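You operate a simulated robot arm through the tools that you are given. There is no shell and no other tool.

Carry out the task below with a simulated robot arm. There is one attempt and no reset: what you move stays moved.

Task
Clamp and gauge the brake disc, then tag it: WORN under 1.5 mm, else PASS.
Fine: that tag goes in the white tag tray, the other stays; open the clamp again last.

Only the result counts: the job must be done as asked and must still hold three seconds after the hand-in. Knocking over, shifting, dropping, spilling or breaking anything else fails it.

Robot
A 6-joint arm with a two-finger parallel gripper, fixed in place. Base frame: the origin is at the foot of the arm, x ahead of it, y to its left, z up; the work surface is at about z = 0.88. Readings come in m, rad, newtons and seconds.
With the tool pointing down near the work surface it reaches from about 0.24 to 0.64 m from the base axis. Its first joint turns from -1.152 to 1.152 rad. Payload 2.7 kg.
Tool frame: the origin (TCP) lies between the finger pads and is the grasp point; the fingertips stand 0.023 m ahead of it; z points along the fingers, y is the line along which they close. The gripper opens to 0.094 m. The fingers are 0.038 m wide and 0.01 m thick; the gripper's body (0.054 by 0.096 m) begins 0.039 m behind the TCP.
Orientation is that of the tool frame in the base frame, as a unit quaternion [x, y, z, w]. With the fingers straight down and closing along the base's y, the tool's x points along the base's -x, its y along +y and its z along -z.

Tools
- The arm moves only by the tool arm_command. Its argument "series" is a list of rows, each an object (a shift or turn left out is 0, a gripper value left out holds the last) with "gripper": the finger opening in mm, from 0 to 94; "linear": the shift along the tool's x, y, z in units of 25 mm (1.0 is 25 mm), a list of three; "angular": the turn, a rotation vector about the tool's x, y, z in units of 4 degrees (1.0 is 4 degrees), a list of three. In form: [{"gripper": gripper, "linear": [dx, dy, dz], "angular": [rx, ry, rz]}, ...]. A call has 1 to 20 rows; each row shifts and turns the commanded pose from where the row before left it, along the tool's axes as they then stand. A call with a number of a shift or a turn outside -1 to 1 is refused whole. Rows are played at 5 a second. More than 0.05 m and 0.15 rad between two rows, or a gripper value outside its range, and nothing of the call is played. A pose out of reach is approached as far as the arm can. The call stops where the force on the tool passes 40 N (or 10 N more than at its start, if that is more) or the arm is blocked; 0.2 s more then pass. The fingers move at their own pace (about 0.045 m/s each) and stop on an object; they squeeze with about 22 N. The grip force told is the motor's: it shows also when the fingers shut on nothing. Time passes only in rows, and 0.2 s behind the last, so rows that do not move let the fingers close. The reply holds the time, the measured pose of the TCP, the force on the tool along the base axes, the opening and the grip force, in the units named above and with some noise, with the torque about the TCP (base axes, N m) and any sound that the robot's microphone picked up.
- Cameras (640 x 400 px; columns grow to the right, rows downward): "scene" is fixed at [0.0746, -0.417, 1.419]; the picture's right is [0.78, -0.63, 0.00], its down [-0.28, -0.35, -0.89] and it looks along [0.56, 0.70, -0.45] (base axes); focal length 238 px, centre (320, 200). "wrist" rides on the gripper at [0.086, 0.016, -0.074] in the tool frame; the picture's right is [-0.18, 0.98, 0.00], its down [-0.58, -0.11, -0.81] and it looks along [-0.79, -0.15, 0.59] (tool axes); focal length 243 px, centre (320, 200). There is no depth. A picture from a camera that has moved, and an enlarged one, comes with that camera's place and axes in the base frame and with its lens. The place of the scene camera against the robot may be out by one fixed shift of up to 0.018 m in any direction.
- grab_frame(camera): a new picture of that camera. It takes no simulated time.
- close_up(camera, box): a new picture of the part [left, top, right, bottom] of that camera's present view, enlarged. It takes no simulated time.
- sign_off(): hands the job in; it is judged then, once.

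Nothing tells you positions but the pictures and the camera data. Unless the task says otherwise, let go and move clear before handing in.

The tools are called after ">>>" as a command line: name --argument value ..., lists and objects as JSON in quotes. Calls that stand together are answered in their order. arm_command: Moves the arm, as the interface text tells. Its arguments: {"type":"object","properties":{"series":{"type":"array"}},"required":["series"]} The other tools are called the same way: grab_frame (camera) takes a picture; close_up (camera, box) takes an enlarged picture of a part of a camera's view; sign_off () hands the job in.

At the start:

```text
time: 0.0
tcp_pos: [0.2696, -0.1139, 1.3186]
ee_rot: [-0.001, 1.0, 0.0, 0.0]
contact_force: [0.3, -0.8, 1.2]
torque: [-0.01, -0.02, 0.01]
grip_width: 0.0941
grasp_force: 0.0
```

scene: 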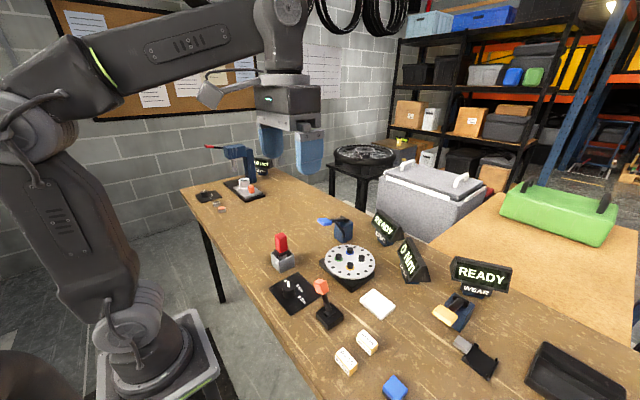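
wrist: 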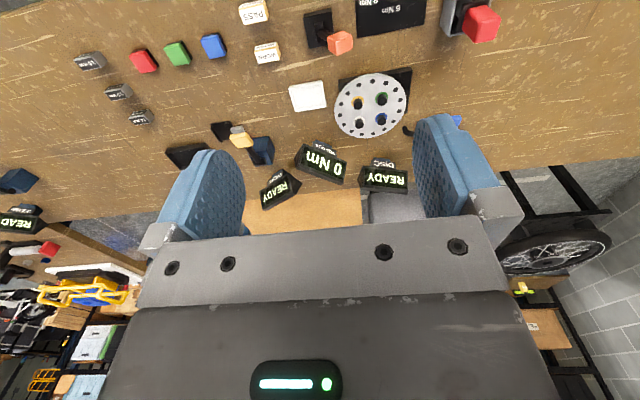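

I see a workbench with a brake disc on a fixture, several levers, displays and small tags. I'll look at everything enlarged before I move anything.

>>> close_up --camera "scene" --box '[240, 200, 420, 320]'

>>> close_up --camera "scene" --box '[320, 220, 540, 360]'

>>> close_up --camera "scene" --box '[300, 270, 500, 400]'

>>> close_up --camera "scene" --box '[180, 130, 300, 220]'

>>> close_up --camera "wrist" --box '[220, 0, 520, 200]'

>>> close_up --camera "wrist" --box '[40, 0, 300, 200]'

```text
3.33 times, centred on (330, 260) of scene
camera zoom: at [0.0746, -0.417, 1.419], right [0.78, -0.63, 0.0], down [-0.28, -0.35, -0.89], along [0.56, 0.7, -0.45], focal length 793 px, centre (287, 0)
```

zoom: 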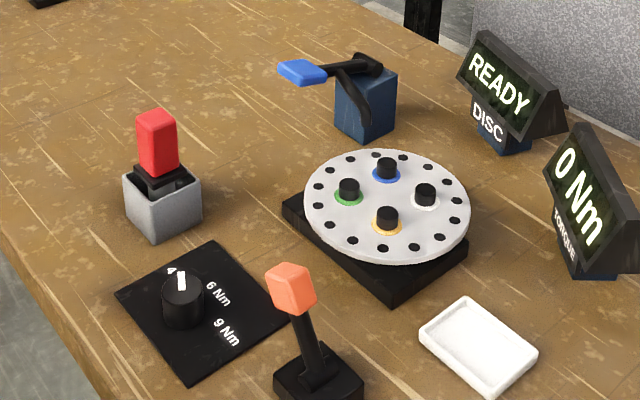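

```text
2.86 times, centred on (430, 290) of scene
camera zoom: at [0.0746, -0.417, 1.419], right [0.78, -0.63, 0.0], down [-0.28, -0.35, -0.89], along [0.56, 0.7, -0.45], focal length 680 px, centre (6, -57)
```

zoom: 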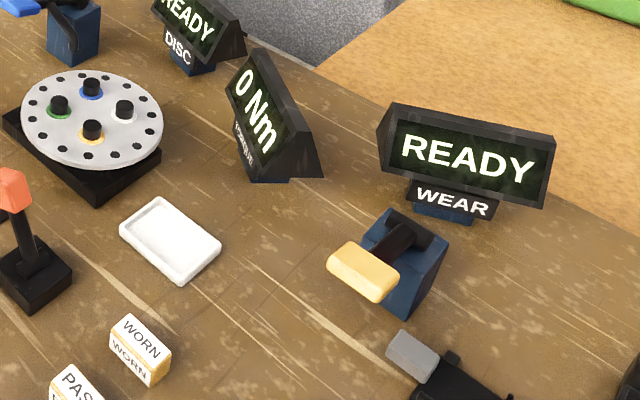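

```text
3.08 times, centred on (400, 335) of scene
camera zoom: at [0.0746, -0.417, 1.419], right [0.78, -0.63, 0.0], down [-0.28, -0.35, -0.89], along [0.56, 0.7, -0.45], focal length 732 px, centre (74, -215)
```

zoom: 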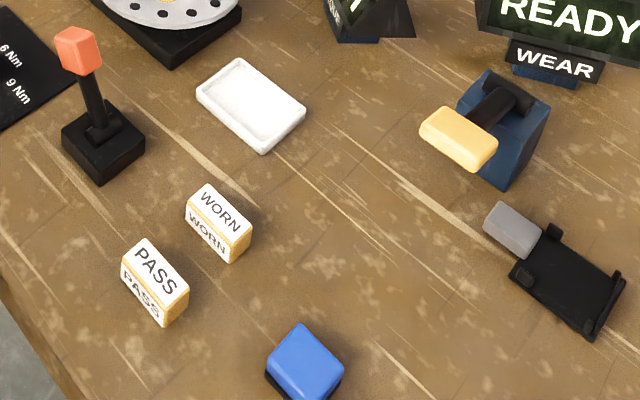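

```text
4.44 times, centred on (240, 175) of scene
camera zoom: at [0.0746, -0.417, 1.419], right [0.78, -0.63, 0.0], down [-0.28, -0.35, -0.89], along [0.56, 0.7, -0.45], focal length 1057 px, centre (676, 311)
```

zoom: 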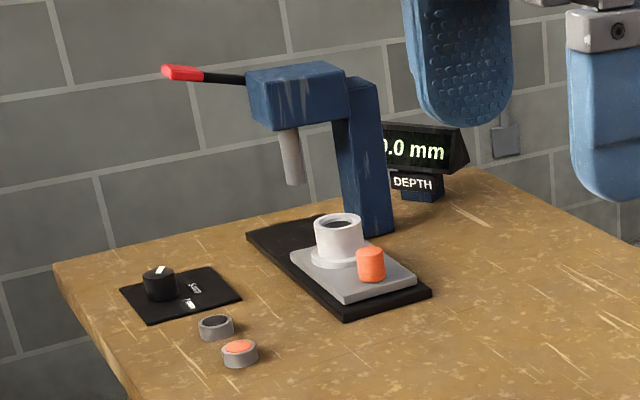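

```text
2.00 times, centred on (370, 100) of wrist
camera zoom: at [0.1828, -0.0966, 1.3938], right [0.18, 0.98, 0.0], down [0.58, -0.11, 0.81], along [0.79, -0.15, -0.59], focal length 485 px, centre (220, 400)
```

zoom: 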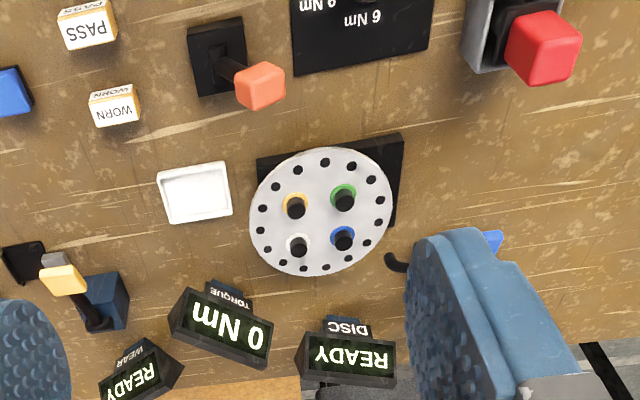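

```text
2.00 times, centred on (170, 100) of wrist
camera zoom: at [0.1828, -0.0966, 1.3938], right [0.18, 0.98, 0.0], down [0.58, -0.11, 0.81], along [0.79, -0.15, -0.59], focal length 485 px, centre (620, 400)
```

zoom: 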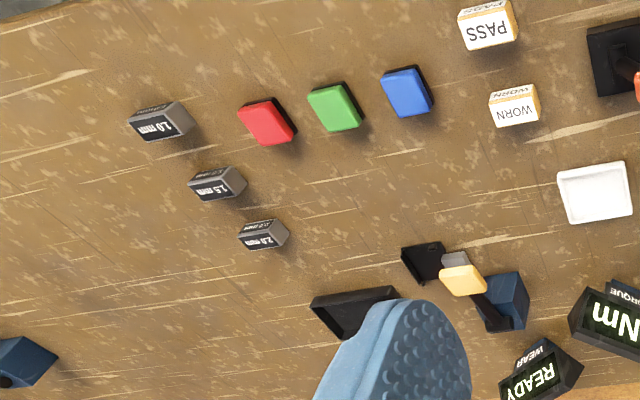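

The wrist view is upside-down relative to the base. The disc sits near (0.50, -0.05), the white tray near (0.47, -0.18), and the tags near (0.30/0.37, -0.23). I'll move the wrist camera over the wear station and the tags for a better look.

>>> arm_command --series '[{"linear": [-0.5, -0.9, 0.5]}, {"linear": [-0.5, -0.9, 0.5]}, {"linear": [-0.5, -0.9, 0.5]}, {"linear": [-0.5, -0.9, 0.5]}, {"linear": [-0.5, -0.9, 0.5]}, {"linear": [-0.5, -0.9, 0.5]}, {"linear": [-0.5, -0.9, 0.5]}, {"linear": [-0.5, -0.9, 0.5]}]'

>>> grab_frame --camera "wrist"

>>> grab_frame --camera "scene"

```text
time: 1.8
tcp_pos: [0.3701, -0.2951, 1.2193]
ee_rot: [-0.001, 1.0, -0.001, 0.0]
contact_force: [-0.1, -0.1, 0.0]
torque: [0.03, 0.0, -0.02]
grip_width: 0.0942
grasp_force: 0.0
```

```text
taken
camera wrist: at [0.2832, -0.2776, 1.2938], right [0.18, 0.98, 0.0], down [0.58, -0.11, 0.81], along [0.79, -0.15, -0.59], focal length 243 px, centre (320, 200)
```

wrist: 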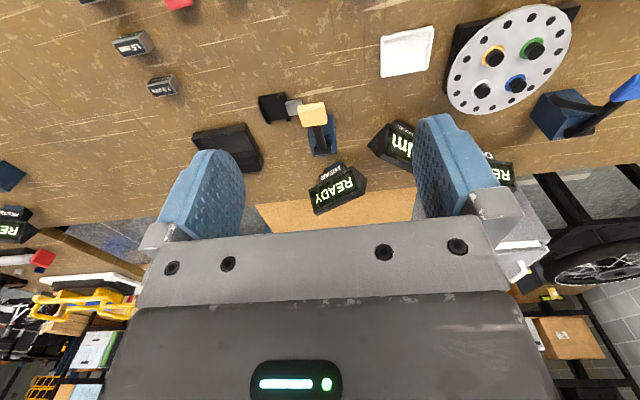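

```text
taken
```

scene: 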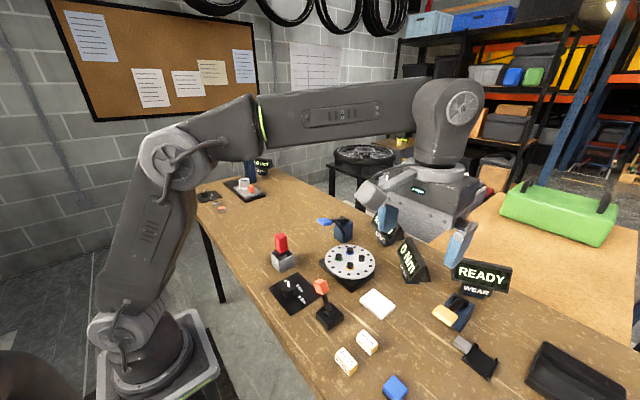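

The wear station and the blue clamp are now in view. I'll enlarge those, and also the papers on the board in case they hold relevant instructions.

>>> close_up --camera "wrist" --box '[240, 60, 400, 220]'

>>> close_up --camera "wrist" --box '[420, 0, 640, 160]'

>>> close_up --camera "scene" --box '[420, 250, 640, 400]'

>>> close_up --camera "scene" --box '[60, 0, 280, 120]'

>>> close_up --camera "scene" --box '[280, 30, 360, 110]'

>>> close_up --camera "scene" --box '[260, 210, 380, 300]'

```text
2.50 times, centred on (320, 140) of wrist
camera zoom: at [0.2832, -0.2776, 1.2938], right [0.18, 0.98, 0.0], down [0.58, -0.11, 0.81], along [0.79, -0.15, -0.59], focal length 606 px, centre (320, 350)
```

zoom: 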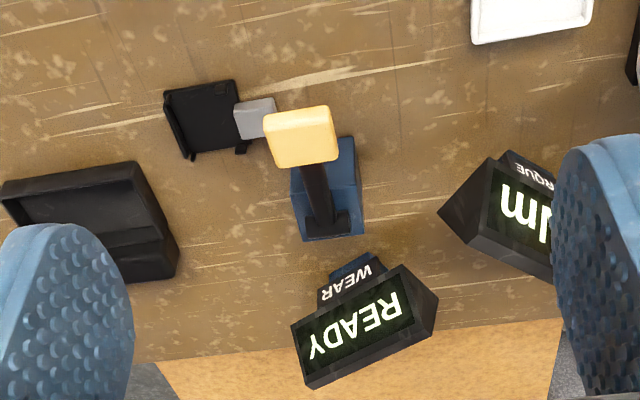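

```text
2.50 times, centred on (530, 80) of wrist
camera zoom: at [0.2832, -0.2776, 1.2938], right [0.18, 0.98, 0.0], down [0.58, -0.11, 0.81], along [0.79, -0.15, -0.59], focal length 606 px, centre (-205, 500)
```

zoom: 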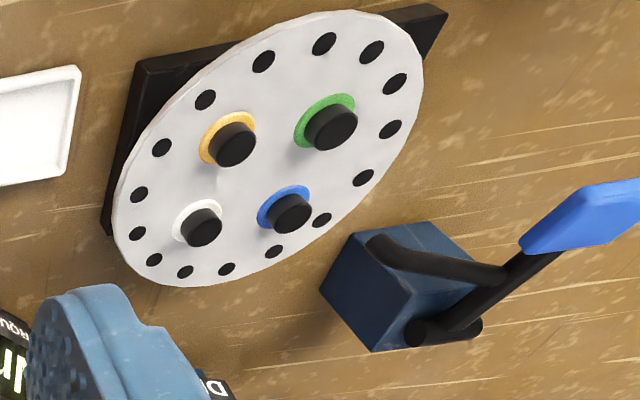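

```text
2.67 times, centred on (530, 325) of scene
camera zoom: at [0.0746, -0.417, 1.4189], right [0.78, -0.63, 0.0], down [-0.28, -0.35, -0.89], along [0.56, 0.7, -0.45], focal length 634 px, centre (-240, -133)
```

zoom: 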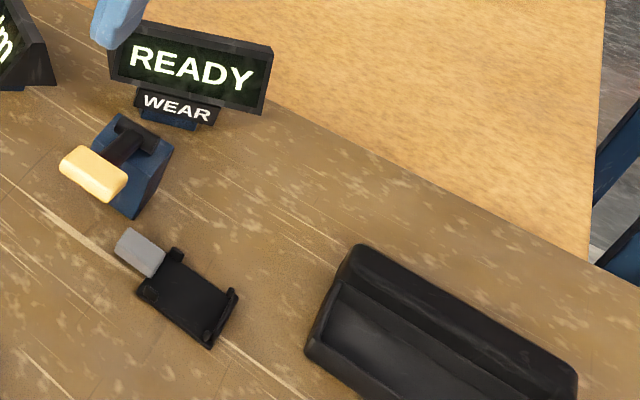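

```text
2.91 times, centred on (170, 60) of scene
camera zoom: at [0.0746, -0.417, 1.4189], right [0.78, -0.63, 0.0], down [-0.28, -0.35, -0.89], along [0.56, 0.7, -0.45], focal length 692 px, centre (756, 607)
```

zoom: 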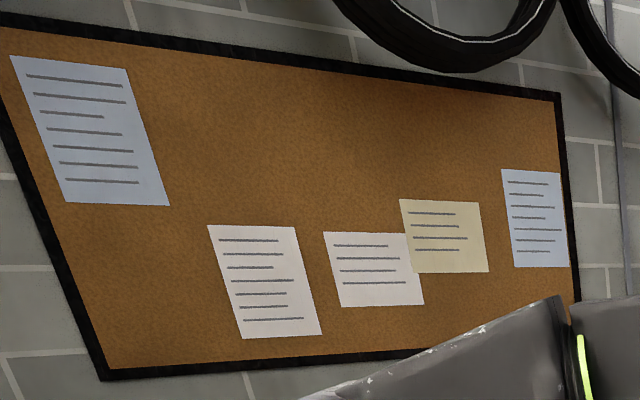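

```text
5.00 times, centred on (320, 70) of scene
camera zoom: at [0.0746, -0.417, 1.4189], right [0.78, -0.63, 0.0], down [-0.28, -0.35, -0.89], along [0.56, 0.7, -0.45], focal length 1189 px, centre (320, 850)
```

zoom: 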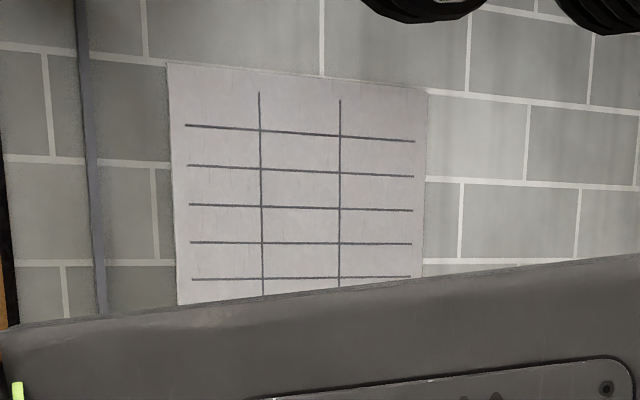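

```text
4.44 times, centred on (320, 255) of scene
camera zoom: at [0.0746, -0.417, 1.4189], right [0.78, -0.63, 0.0], down [-0.28, -0.35, -0.89], along [0.56, 0.7, -0.45], focal length 1057 px, centre (320, -44)
```

zoom: 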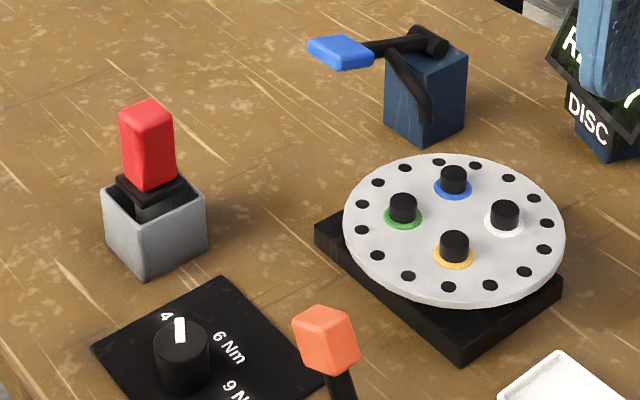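

The yellow wear lever is at about (0.49, -0.33, 0.97). The blue clamp block is near (0.60, 0.10), with its lever pointing away from the disc. I'll go closer to the clamp and disc.

>>> arm_command --series '[{"linear": [-0.1, 1, 0]}, {"linear": [-0.1, 1, 0]}, {"linear": [-0.1, 1, 0]}, {"linear": [-0.1, 1, 0]}, {"linear": [-0.1, 1, 0]}, {"linear": [-0.1, 1, 0]}, {"linear": [-0.1, 1, 0]}, {"linear": [-0.1, 1, 0]}, {"linear": [-0.1, 1, 0]}, {"linear": [-0.1, 1, 0]}, {"linear": [-0.1, 1, 0.2]}, {"linear": [-0.1, 1, 0.2]}, {"linear": [-0.1, 1, 0.2]}, {"linear": [-0.1, 1, 0.2]}]'

>>> grab_frame --camera "wrist"

>>> grab_frame --camera "scene"

```text
time: 4.8
tcp_pos: [0.4054, 0.0559, 1.1974]
ee_rot: [0.0, 1.0, 0.001, 0.0]
contact_force: [0.0, -0.7, 0.9]
torque: [-0.02, 0.01, 0.01]
grip_width: 0.094
grasp_force: 0.1
```

```text
taken
camera wrist: at [0.3183, 0.0732, 1.2734], right [0.18, 0.98, 0.0], down [0.58, -0.11, 0.81], along [0.79, -0.15, -0.59], focal length 243 px, centre (320, 200)
```

wrist: 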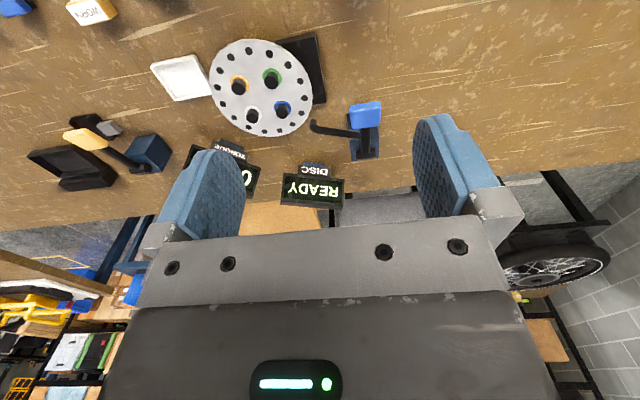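

```text
taken
```

scene: 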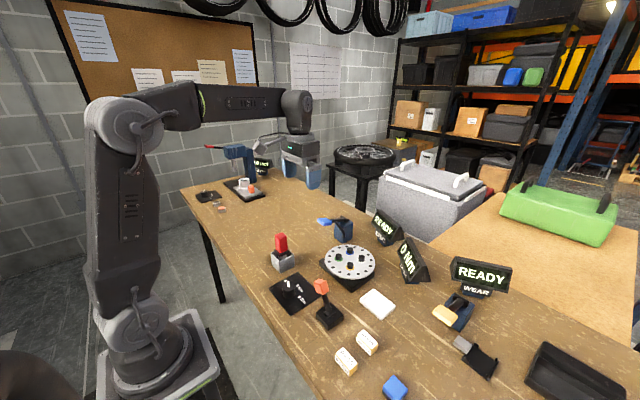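

>>> close_up --camera "wrist" --box '[280, 80, 420, 200]'

>>> close_up --camera "wrist" --box '[190, 20, 350, 160]'

>>> close_up --camera "scene" --box '[310, 205, 400, 295]'

>>> close_up --camera "scene" --box '[290, 265, 360, 335]'

```text
3.33 times, centred on (350, 140) of wrist
camera zoom: at [0.3183, 0.0732, 1.2734], right [0.18, 0.98, 0.0], down [0.58, -0.11, 0.81], along [0.79, -0.15, -0.59], focal length 809 px, centre (220, 400)
```

zoom: 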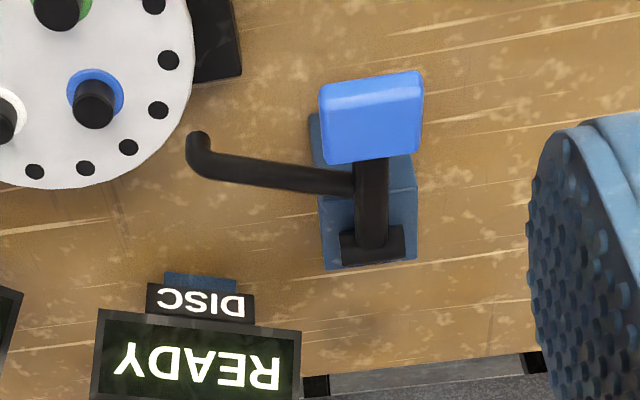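

```text
2.86 times, centred on (270, 90) of wrist
camera zoom: at [0.3183, 0.0732, 1.2734], right [0.18, 0.98, 0.0], down [0.58, -0.11, 0.81], along [0.79, -0.15, -0.59], focal length 693 px, centre (463, 514)
```

zoom: 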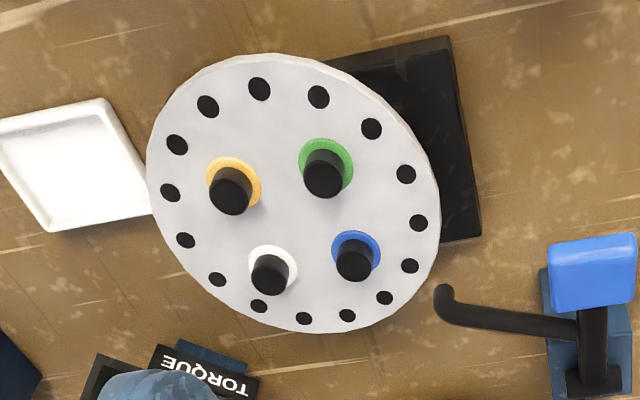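

```text
4.44 times, centred on (355, 250) of scene
camera zoom: at [0.0746, -0.417, 1.419], right [0.78, -0.63, 0.0], down [-0.28, -0.35, -0.89], along [0.56, 0.7, -0.45], focal length 1057 px, centre (164, -22)
```

zoom: 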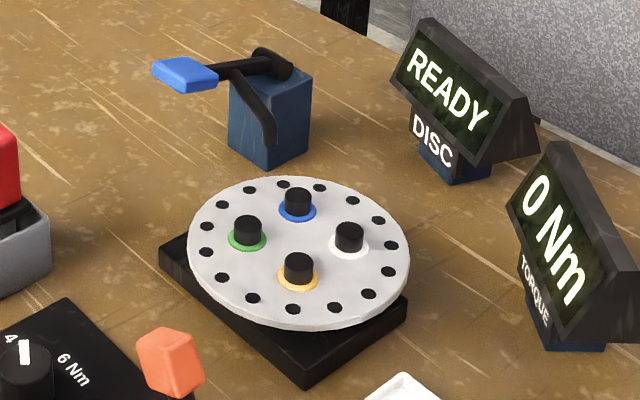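

```text
5.71 times, centred on (325, 300) of scene
camera zoom: at [0.0746, -0.417, 1.419], right [0.78, -0.63, 0.0], down [-0.28, -0.35, -0.89], along [0.56, 0.7, -0.45], focal length 1359 px, centre (291, -371)
```

zoom: 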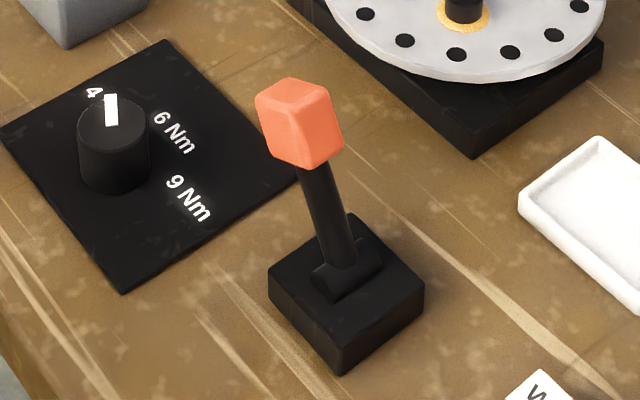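

The blue lever's finger tip hangs above the disc rim at about (0.526, 0.025, 0.975), so I take it as the gauge. The orange lever is at about (0.342, -0.131), leaning to +y, and looks like the disc's clamp. I'll take a closer view of the orange lever with the gripper closed.

>>> arm_command --series '[{"gripper": 0, "linear": [0.39, -0.95, 0.6]}, {"linear": [0.39, -0.95, 0.6]}, {"linear": [0.39, -0.95, 0.6]}, {"linear": [0.39, -0.95, 0.6]}, {"linear": [0.39, -0.95, 0.6]}, {"linear": [0.39, -0.95, 0.6]}, {"linear": [0.39, -0.95, 0.6]}, {}]'

>>> grab_frame --camera "wrist"

>>> grab_frame --camera "scene"

```text
time: 6.6
tcp_pos: [0.3374, -0.1118, 1.094]
ee_rot: [0.0, 1.0, 0.0, 0.0]
contact_force: [-0.5, -0.3, -0.1]
torque: [0.0, 0.01, 0.0]
grip_width: 0.0003
grasp_force: 21.5
```

```text
taken
camera wrist: at [0.2496, -0.0952, 1.1693], right [0.18, 0.98, 0.0], down [0.58, -0.11, 0.81], along [0.79, -0.15, -0.59], focal length 243 px, centre (320, 200)
```

wrist: 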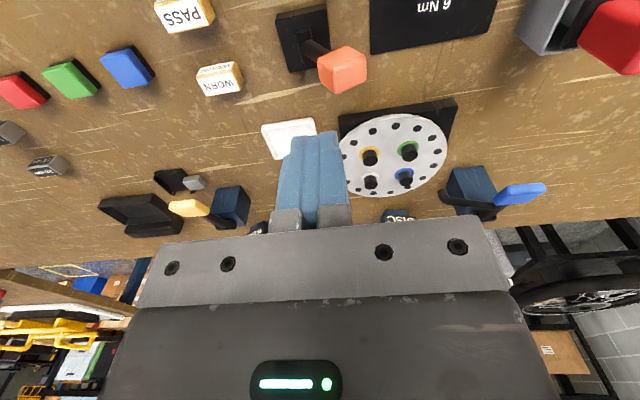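

```text
taken
```

scene: 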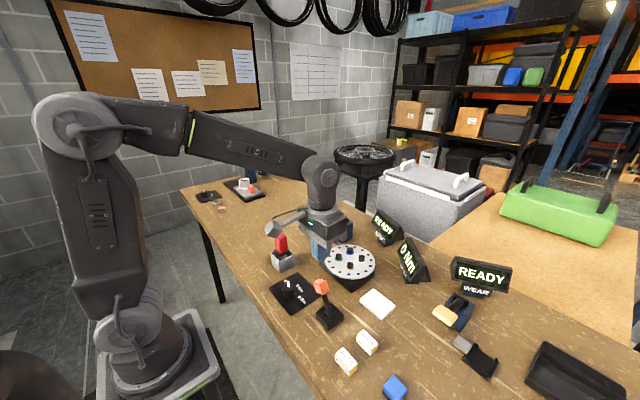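

The orange knob is clearly visible now. I'll enlarge it, plus the tags and the clamp, to triangulate them.

>>> close_up --camera "wrist" --box '[260, 0, 400, 110]'

>>> close_up --camera "wrist" --box '[140, 0, 260, 110]'

>>> close_up --camera "wrist" --box '[420, 130, 560, 240]'

>>> close_up --camera "wrist" --box '[0, 30, 240, 230]'

```text
3.64 times, centred on (330, 55) of wrist
camera zoom: at [0.2496, -0.0952, 1.1693], right [0.18, 0.98, 0.0], down [0.58, -0.11, 0.81], along [0.79, -0.15, -0.59], focal length 882 px, centre (284, 727)
```

zoom: 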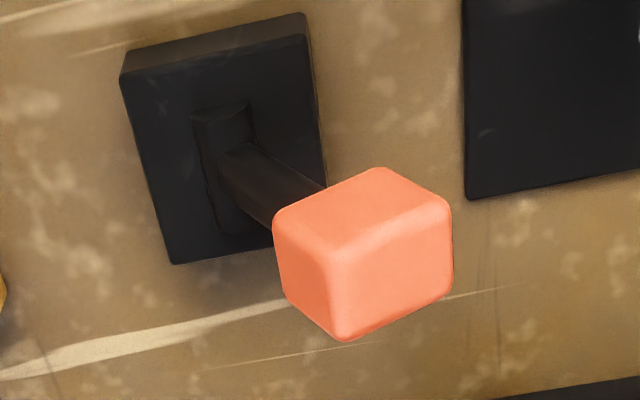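

```text
3.64 times, centred on (200, 55) of wrist
camera zoom: at [0.2496, -0.0952, 1.1693], right [0.18, 0.98, 0.0], down [0.58, -0.11, 0.81], along [0.79, -0.15, -0.59], focal length 882 px, centre (756, 727)
```

zoom: 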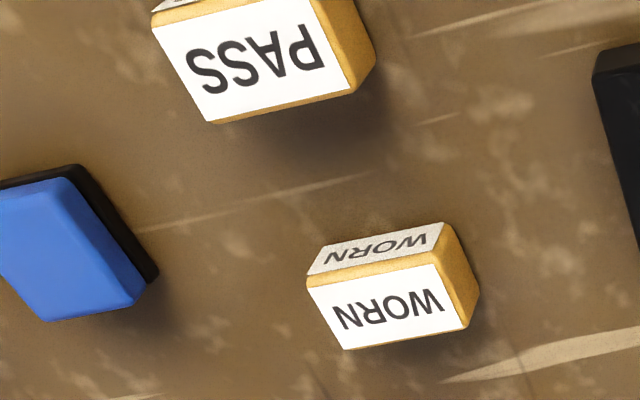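

```text
3.64 times, centred on (490, 185) of wrist
camera zoom: at [0.2496, -0.0952, 1.1693], right [0.18, 0.98, 0.0], down [0.58, -0.11, 0.81], along [0.79, -0.15, -0.59], focal length 882 px, centre (-298, 254)
```

zoom: 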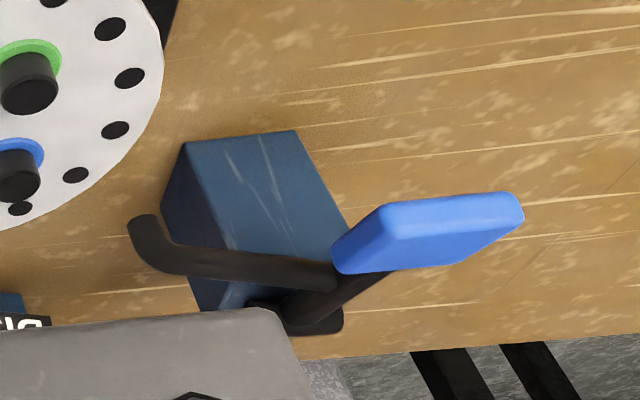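

```text
2.00 times, centred on (120, 130) of wrist
camera zoom: at [0.2496, -0.0952, 1.1693], right [0.18, 0.98, 0.0], down [0.58, -0.11, 0.81], along [0.79, -0.15, -0.59], focal length 485 px, centre (720, 340)
```

zoom: 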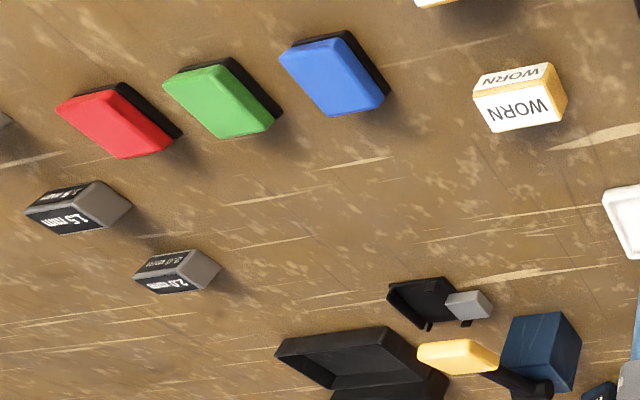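

The colored blocks are brake pads for the separate WEAR station, so I'll leave those alone. The orange knob is at about (0.345, -0.095, 0.972). I'll lower the closed fingers on its +y side and check before pushing it toward -y.

>>> arm_command --series '[{"gripper": 0, "linear": [-0.1, 0.85, 0]}, {"linear": [-0.1, 0.85, 0]}, {"linear": [-0.1, 0.85, 0]}, {"linear": [0, 0, 0.9]}, {"linear": [0, 0, 0.9]}, {"linear": [0, 0, 0.9]}, {"linear": [0, 0, 0.9]}, {"linear": [0, 0, 0.8]}, {}]'

>>> grab_frame --camera "wrist"

>>> close_up --camera "scene" --box '[260, 210, 420, 340]'

```text
time: 8.6
tcp_pos: [0.3431, -0.0486, 0.984]
ee_rot: [-0.001, 1.0, 0.0, 0.0]
contact_force: [0.9, -1.1, 0.1]
torque: [-0.02, 0.03, -0.01]
grip_width: 0.0
grasp_force: 22.0
```

```text
taken
camera wrist: at [0.2558, -0.0296, 1.0582], right [0.18, 0.98, 0.0], down [0.58, -0.11, 0.81], along [0.79, -0.15, -0.59], focal length 243 px, centre (320, 200)
```

wrist: 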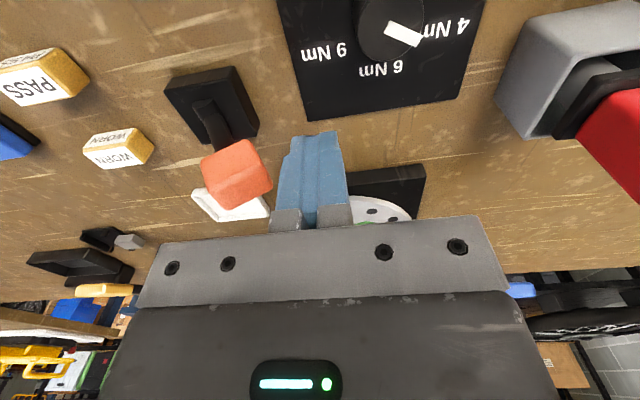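

```text
3.08 times, centred on (340, 275) of scene
camera zoom: at [0.0747, -0.417, 1.419], right [0.78, -0.63, 0.0], down [-0.28, -0.35, -0.89], along [0.56, 0.7, -0.45], focal length 732 px, centre (258, -31)
```

zoom: 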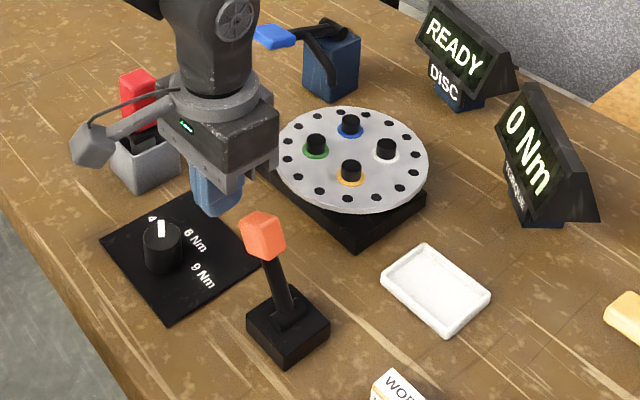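

The fingers are at knob height on its +y side with a clear path. I'll push toward -y in small steps.

>>> arm_command --series '[{"gripper": 0, "linear": [0, -0.4, 0]}, {"linear": [0, -0.4, 0]}, {"linear": [0, -0.4, 0]}, {"linear": [0, -0.4, 0]}, {"linear": [0, -0.4, 0]}, {"linear": [0, -0.4, 0]}, {}]'

>>> grab_frame --camera "wrist"

>>> close_up --camera "scene" --box '[260, 210, 420, 340]'

```text
time: 10.0
tcp_pos: [0.3434, -0.1056, 0.9879]
ee_rot: [-0.001, 1.0, -0.001, 0.001]
contact_force: [-7.2, 3.6, 11.5]
torque: [0.0, 0.06, -0.14]
grip_width: 0.0
grasp_force: 21.7
stopped in row 7: the force on the tool passed its limit at 46 N (the readings are from after the stop); the commanded pose is now the measured one
```

```text
taken
camera wrist: at [0.2565, -0.0883, 1.063], right [0.18, 0.98, 0.0], down [0.58, -0.11, 0.81], along [0.79, -0.15, -0.59], focal length 243 px, centre (320, 200)
```

wrist: 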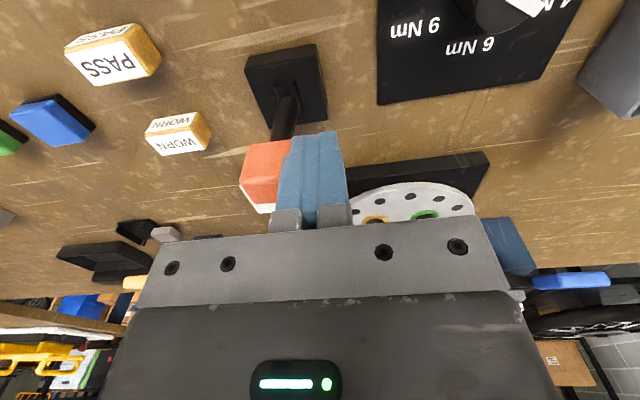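

```text
3.08 times, centred on (340, 275) of scene
camera zoom: at [0.0743, -0.4169, 1.419], right [0.78, -0.63, 0.0], down [-0.28, -0.35, -0.89], along [0.56, 0.7, -0.45], focal length 732 px, centre (258, -31)
```

zoom: 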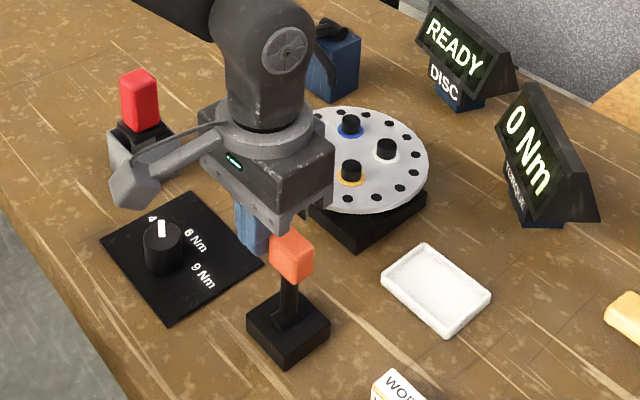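

The lever has reached roughly vertical, but the knob top is touching the gripper's body because I'm too low. I'll back off, raise about 25 mm and push again.

>>> arm_command --series '[{"gripper": 0, "linear": [0, 0.3, 0]}, {"linear": [0, 0.2, -0.4]}, {"linear": [0, 0, -0.6]}, {}]'

>>> grab_frame --camera "wrist"

>>> close_up --camera "scene" --box '[260, 210, 420, 340]'

```text
time: 11.0
tcp_pos: [0.3451, -0.0953, 1.0131]
ee_rot: [-0.001, 1.0, -0.002, 0.002]
contact_force: [0.1, -0.4, 0.9]
torque: [0.0, -0.01, -0.01]
grip_width: 0.0
grasp_force: 22.5
```

```text
taken
camera wrist: at [0.2572, -0.0769, 1.0877], right [0.18, 0.98, 0.0], down [0.58, -0.11, 0.81], along [0.8, -0.15, -0.59], focal length 243 px, centre (320, 200)
```

wrist: 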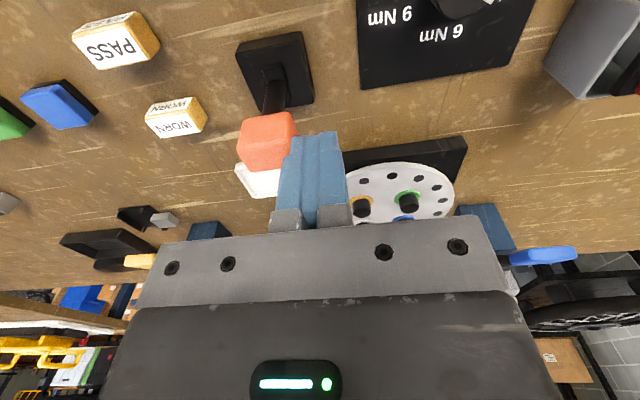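

```text
3.08 times, centred on (340, 275) of scene
camera zoom: at [0.0746, -0.417, 1.419], right [0.78, -0.63, 0.0], down [-0.28, -0.35, -0.89], along [0.56, 0.7, -0.45], focal length 732 px, centre (258, -31)
```

zoom: 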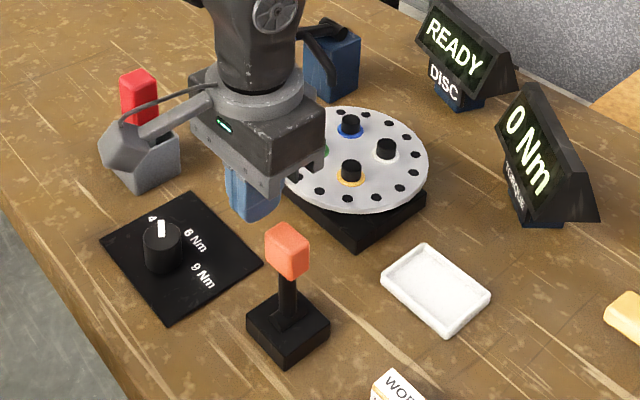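

The lever stays where it was left. I'll continue pushing to -y at this greater height, descending slightly along the arc.

>>> arm_command --series '[{"gripper": 0, "linear": [0, -0.4, 0.15]}, {"linear": [0, -0.4, 0.05]}, {"linear": [0, -0.4, 0.05]}, {"linear": [0, -0.3, 0.05]}, {"linear": [0, -0.3, 0.05]}, {"linear": [0, -0.3, 0.05]}, {}]'

>>> grab_frame --camera "wrist"

>>> close_up --camera "scene" --box '[260, 210, 420, 340]'

```text
time: 11.8
tcp_pos: [0.3454, -0.124, 1.0108]
ee_rot: [-0.001, 1.0, -0.002, 0.005]
contact_force: [-5.7, -0.6, 8.7]
torque: [-0.05, 0.11, -0.03]
grip_width: 0.0001
grasp_force: 22.2
stopped in row 3: the force on the tool passed its limit at 44 N (the readings are from after the stop); the commanded pose is now the measured one
```

```text
taken
camera wrist: at [0.257, -0.1046, 1.0848], right [0.18, 0.98, 0.0], down [0.57, -0.1, 0.81], along [0.8, -0.15, -0.58], focal length 243 px, centre (320, 200)
```

wrist: 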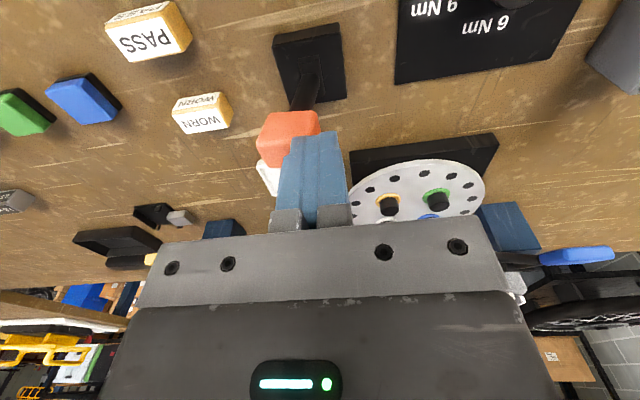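

```text
3.08 times, centred on (340, 275) of scene
camera zoom: at [0.0744, -0.417, 1.419], right [0.78, -0.63, 0.0], down [-0.28, -0.35, -0.89], along [0.56, 0.7, -0.45], focal length 732 px, centre (258, -31)
```

zoom: 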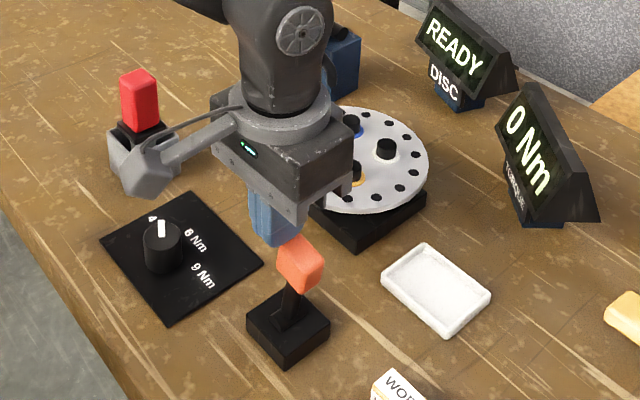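

The push stopped on force with the lever only slightly past vertical. I'll back off and lift to see how it sits.

>>> arm_command --series '[{"gripper": 0, "linear": [0, 0.5, -0.3]}, {"linear": [0, 0.8, -0.8]}, {"linear": [0, 0.8, -0.8]}, {}]'

>>> grab_frame --camera "wrist"

>>> close_up --camera "scene" --box '[290, 265, 360, 335]'

>>> close_up --camera "scene" --box '[260, 180, 540, 340]'

```text
time: 12.8
tcp_pos: [0.3443, -0.0698, 1.0592]
ee_rot: [-0.001, 1.0, -0.002, 0.004]
contact_force: [0.0, -0.1, 0.7]
torque: [0.0, -0.02, 0.01]
grip_width: 0.0
grasp_force: 21.9
```

```text
taken
camera wrist: at [0.2567, -0.053, 1.1327], right [0.18, 0.98, 0.0], down [0.57, -0.1, 0.81], along [0.8, -0.15, -0.58], focal length 243 px, centre (320, 200)
```

wrist: 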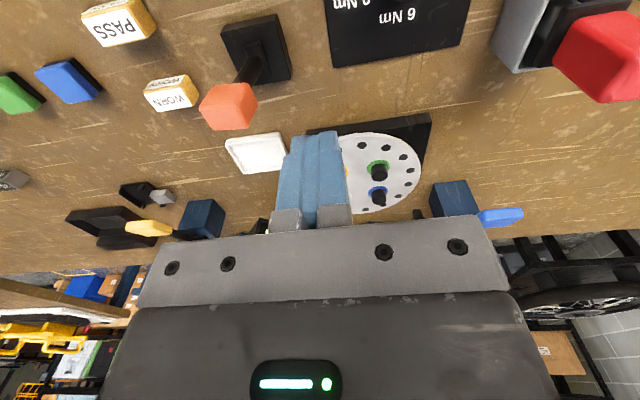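

```text
5.71 times, centred on (325, 300) of scene
camera zoom: at [0.0746, -0.417, 1.419], right [0.78, -0.63, 0.0], down [-0.28, -0.35, -0.89], along [0.56, 0.7, -0.45], focal length 1359 px, centre (291, -371)
```

zoom: 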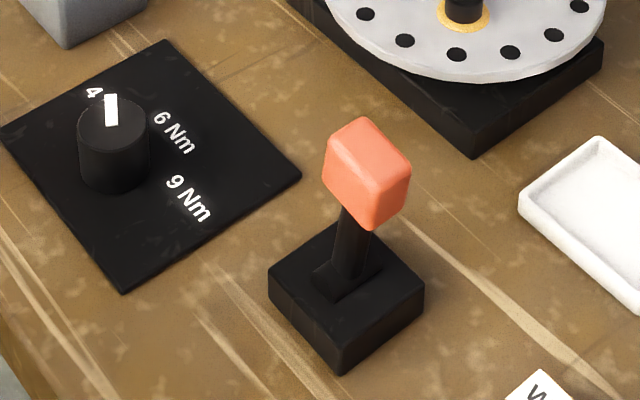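

```text
2.29 times, centred on (400, 260) of scene
camera zoom: at [0.0746, -0.417, 1.419], right [0.78, -0.63, 0.0], down [-0.28, -0.35, -0.89], along [0.56, 0.7, -0.45], focal length 544 px, centre (137, 63)
```

zoom: 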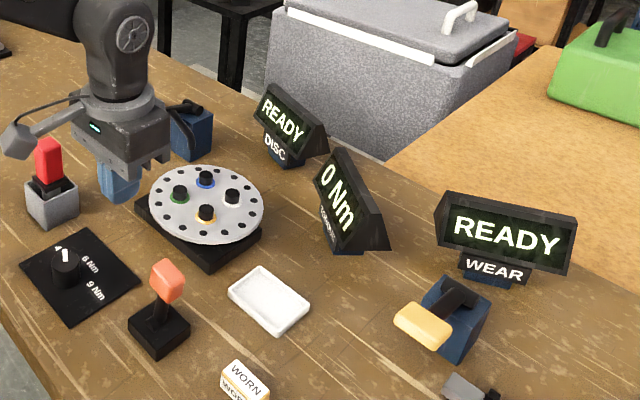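

The lever is now about 10° past vertical and the fingertips were only catching the top edge of the knob. I'll go lower again on its +y side and push slowly to limit the force.

>>> arm_command --series '[{"gripper": 0, "linear": [0, 0, 0.9]}, {"linear": [0, 0, 0.9]}, {"linear": [0, 0, 0.9]}, {"linear": [0, -0.6, 0]}, {"linear": [0, -0.6, 0]}, {"linear": [0, -0.15, 0]}, {"linear": [0, -0.1, 0]}, {"linear": [0, -0.1, 0]}, {"linear": [0, -0.1, 0]}, {"linear": [0, -0.1, 0]}, {"linear": [0, -0.1, 0]}, {"linear": [0, -0.1, 0]}, {"linear": [0, -0.1, 0]}, {"linear": [0, -0.1, 0]}, {"linear": [0, -0.1, 0]}, {"linear": [0, -0.1, 0]}]'

>>> grab_frame --camera "wrist"

>>> close_up --camera "scene" --box '[260, 210, 420, 340]'

```text
time: 16.2
tcp_pos: [0.3454, -0.1296, 0.991]
ee_rot: [-0.001, 1.0, -0.003, 0.005]
contact_force: [1.0, -0.3, 0.0]
torque: [-0.02, 0.01, 0.02]
grip_width: 0.0004
grasp_force: 22.5
```

```text
taken
camera wrist: at [0.2576, -0.1113, 1.064], right [0.18, 0.98, 0.0], down [0.57, -0.1, 0.81], along [0.8, -0.15, -0.58], focal length 243 px, centre (320, 200)
```

wrist: 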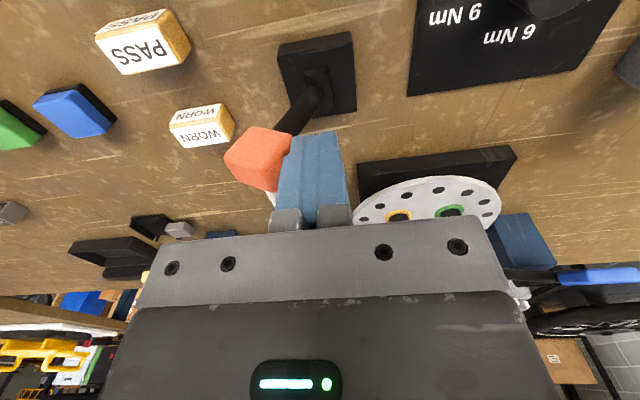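

```text
3.08 times, centred on (340, 275) of scene
camera zoom: at [0.0747, -0.417, 1.419], right [0.78, -0.63, 0.0], down [-0.28, -0.35, -0.89], along [0.56, 0.7, -0.45], focal length 732 px, centre (258, -31)
```

zoom: 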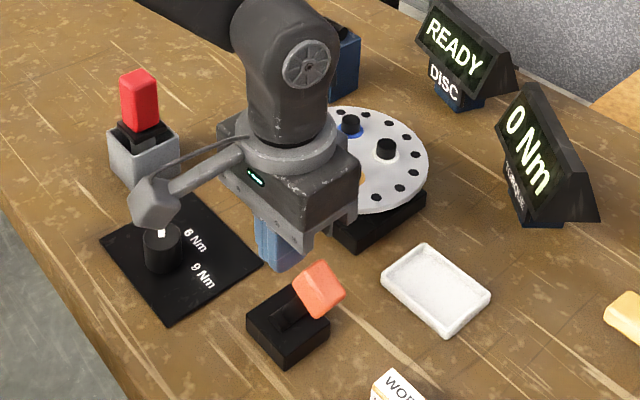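

Slow pushing worked. The lever now leans clearly to -y. I'll nudge it a bit further to find its end stop.

>>> arm_command --series '[{"gripper": 0, "linear": [0, -0.1, 0.03]}, {"linear": [0, -0.1, 0.03]}, {"linear": [0, -0.1, 0.03]}, {"linear": [0, -0.1, 0.03]}, {"linear": [0, -0.1, 0.03]}, {"linear": [0, -0.1, 0.03]}]'

>>> grab_frame --camera "wrist"

>>> close_up --camera "scene" --box '[260, 210, 420, 340]'

```text
time: 17.5
tcp_pos: [0.3452, -0.137, 0.9877]
ee_rot: [-0.001, 1.0, 0.001, 0.006]
contact_force: [-3.2, 15.7, 10.6]
torque: [0.29, 0.12, -0.13]
grip_width: 0.0
grasp_force: 21.9
stopped in row 6: the force on the tool passed its limit at 44 N (the readings are from after the stop); the commanded pose is now the measured one
```

```text
taken
camera wrist: at [0.2576, -0.1198, 1.0614], right [0.18, 0.98, 0.0], down [0.57, -0.11, 0.81], along [0.8, -0.14, -0.58], focal length 243 px, centre (320, 200)
```

wrist: 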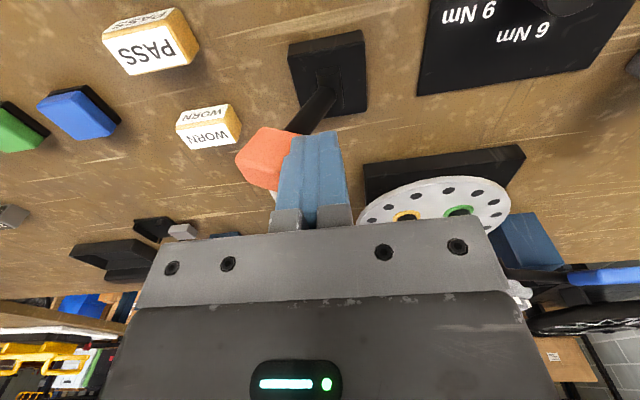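

```text
3.08 times, centred on (340, 275) of scene
camera zoom: at [0.0745, -0.4165, 1.4191], right [0.78, -0.63, 0.0], down [-0.28, -0.35, -0.89], along [0.56, 0.69, -0.45], focal length 732 px, centre (258, -31)
```

zoom: 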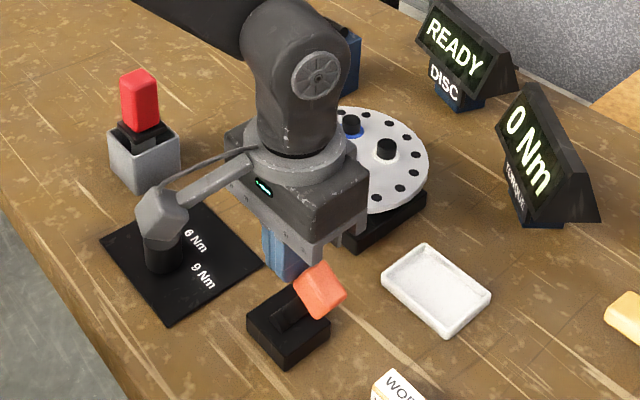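

It hit a firm end stop, so the lever is fully thrown over to -y. I'll retreat upward and check the lever, displays and disc.

>>> arm_command --series '[{"gripper": 0, "linear": [0, 0.4, 0]}, {"linear": [0, 0.6, -0.6]}, {"linear": [0, 0.6, -1]}, {"linear": [0, 0.4, -1]}, {}]'

>>> grab_frame --camera "wrist"

>>> close_up --camera "scene" --box '[260, 180, 540, 340]'

```text
time: 18.7
tcp_pos: [0.3443, -0.09, 1.0522]
ee_rot: [-0.001, 1.0, 0.001, 0.006]
contact_force: [-0.4, -0.4, -0.3]
torque: [-0.01, -0.01, 0.05]
grip_width: 0.0
grasp_force: 22.4
```

```text
taken
camera wrist: at [0.2557, -0.0717, 1.1259], right [0.18, 0.98, 0.0], down [0.57, -0.11, 0.81], along [0.8, -0.15, -0.58], focal length 243 px, centre (320, 200)
```

wrist: 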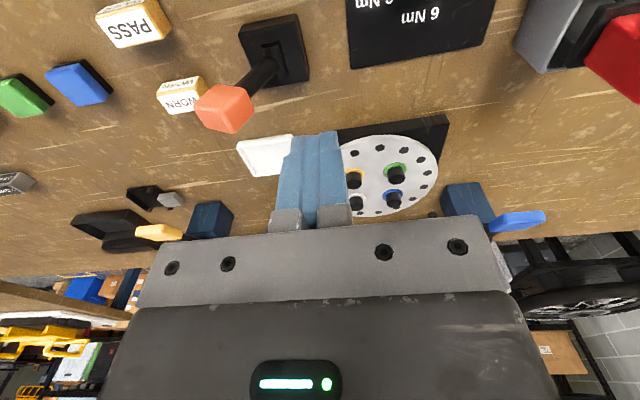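

```text
2.29 times, centred on (400, 260) of scene
camera zoom: at [0.0746, -0.417, 1.419], right [0.78, -0.63, 0.0], down [-0.28, -0.35, -0.89], along [0.56, 0.7, -0.45], focal length 544 px, centre (137, 63)
```

zoom: 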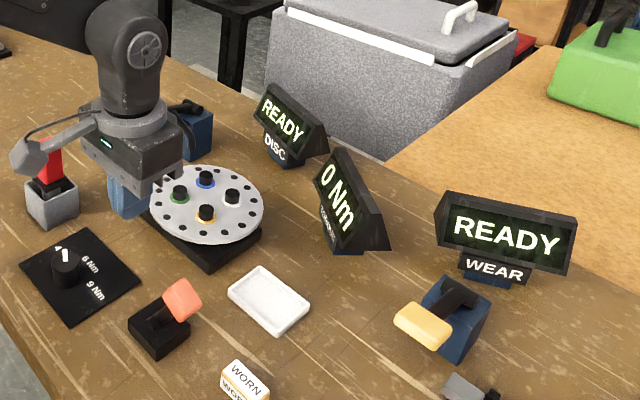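

The orange lever is over and holding. The blue gauge pad triangulates to (0.517, 0.096, 0.993), with its hinge near (0.618, 0.096). I'll move above the pad next.

>>> arm_command --series '[{"gripper": 0, "linear": [-0.85, 0.94, -0.05]}, {"linear": [-0.85, 0.94, 0]}, {"linear": [-0.85, 0.94, 0]}, {"linear": [-0.85, 0.94, 0]}, {"linear": [-0.85, 0.94, 0]}, {"linear": [-0.85, 0.94, 0]}, {"linear": [-0.85, 0.94, 0]}, {"linear": [-0.85, 0.94, 0]}, {}]'

>>> grab_frame --camera "wrist"

>>> close_up --camera "scene" --box '[260, 180, 440, 300]'

```text
time: 20.7
tcp_pos: [0.5137, 0.0997, 1.0532]
ee_rot: [-0.001, 1.0, -0.001, 0.006]
contact_force: [0.2, -0.3, -0.3]
torque: [-0.03, 0.0, 0.07]
grip_width: 0.0001
grasp_force: 22.1
```

```text
taken
camera wrist: at [0.4266, 0.1176, 1.127], right [0.18, 0.98, 0.0], down [0.57, -0.11, 0.81], along [0.8, -0.15, -0.58], focal length 243 px, centre (320, 200)
```

wrist: 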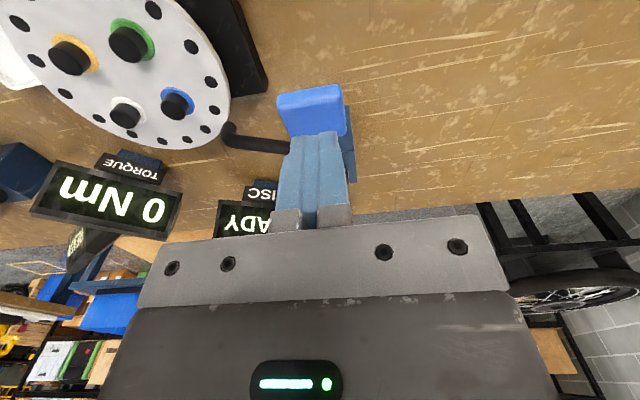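

```text
3.33 times, centred on (350, 240) of scene
camera zoom: at [0.0747, -0.417, 1.419], right [0.78, -0.63, 0.0], down [-0.28, -0.35, -0.89], along [0.56, 0.7, -0.45], focal length 793 px, centre (220, 67)
```

zoom: 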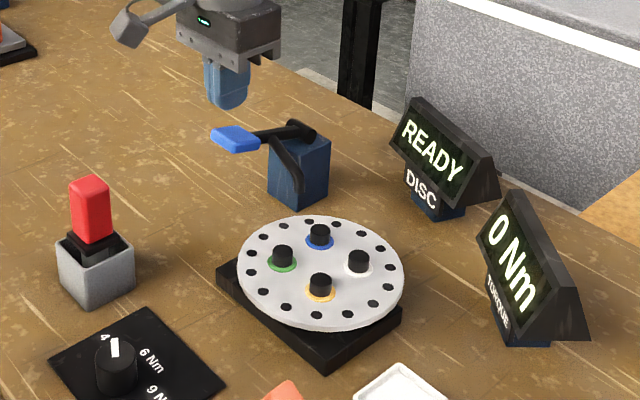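

The fingers are right above the blue pad. I'll press down slowly.

>>> arm_command --series '[{"gripper": 0, "linear": [-0.05, -0.1, 0.4]}, {"linear": [0, 0, 0.4]}, {"linear": [0, 0, 0.15]}, {"linear": [0, 0, 0.1]}, {"linear": [0, 0, 0.1]}, {"linear": [0, 0, 0.1]}, {"linear": [0, 0, 0.1]}, {"linear": [0, 0, 0.1]}, {"linear": [0, 0, 0.1]}, {"linear": [0, 0, 0.1]}, {"linear": [0, 0, 0.1]}, {"linear": [0, 0, 0.1]}, {"linear": [0, 0, 0.1]}, {"linear": [0, 0, 0.1]}, {"linear": [0, 0, 0.1]}, {"linear": [0, 0, 0.1]}, {"linear": [0, 0, 0.1]}]'

>>> grab_frame --camera "wrist"

>>> close_up --camera "scene" --box '[260, 180, 440, 300]'

```text
time: 24.3
tcp_pos: [0.5146, 0.0975, 0.9977]
ee_rot: [-0.001, 1.0, 0.0, 0.006]
contact_force: [-0.3, -0.3, -0.1]
torque: [0.0, -0.02, 0.05]
grip_width: 0.0
grasp_force: 22.5
```

```text
taken
camera wrist: at [0.4276, 0.1143, 1.0706], right [0.18, 0.98, 0.0], down [0.57, -0.11, 0.81], along [0.8, -0.15, -0.58], focal length 243 px, centre (320, 200)
```

wrist: 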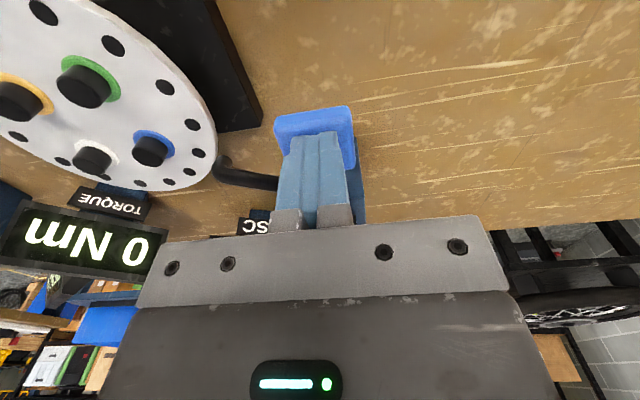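

```text
3.33 times, centred on (350, 240) of scene
camera zoom: at [0.0746, -0.417, 1.419], right [0.78, -0.63, 0.0], down [-0.28, -0.35, -0.89], along [0.56, 0.7, -0.45], focal length 793 px, centre (220, 67)
```

zoom: 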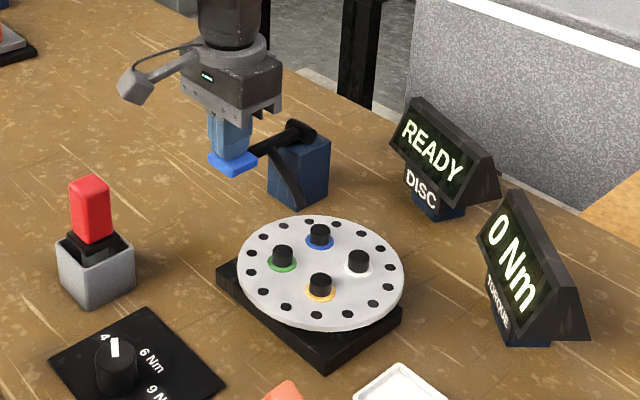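

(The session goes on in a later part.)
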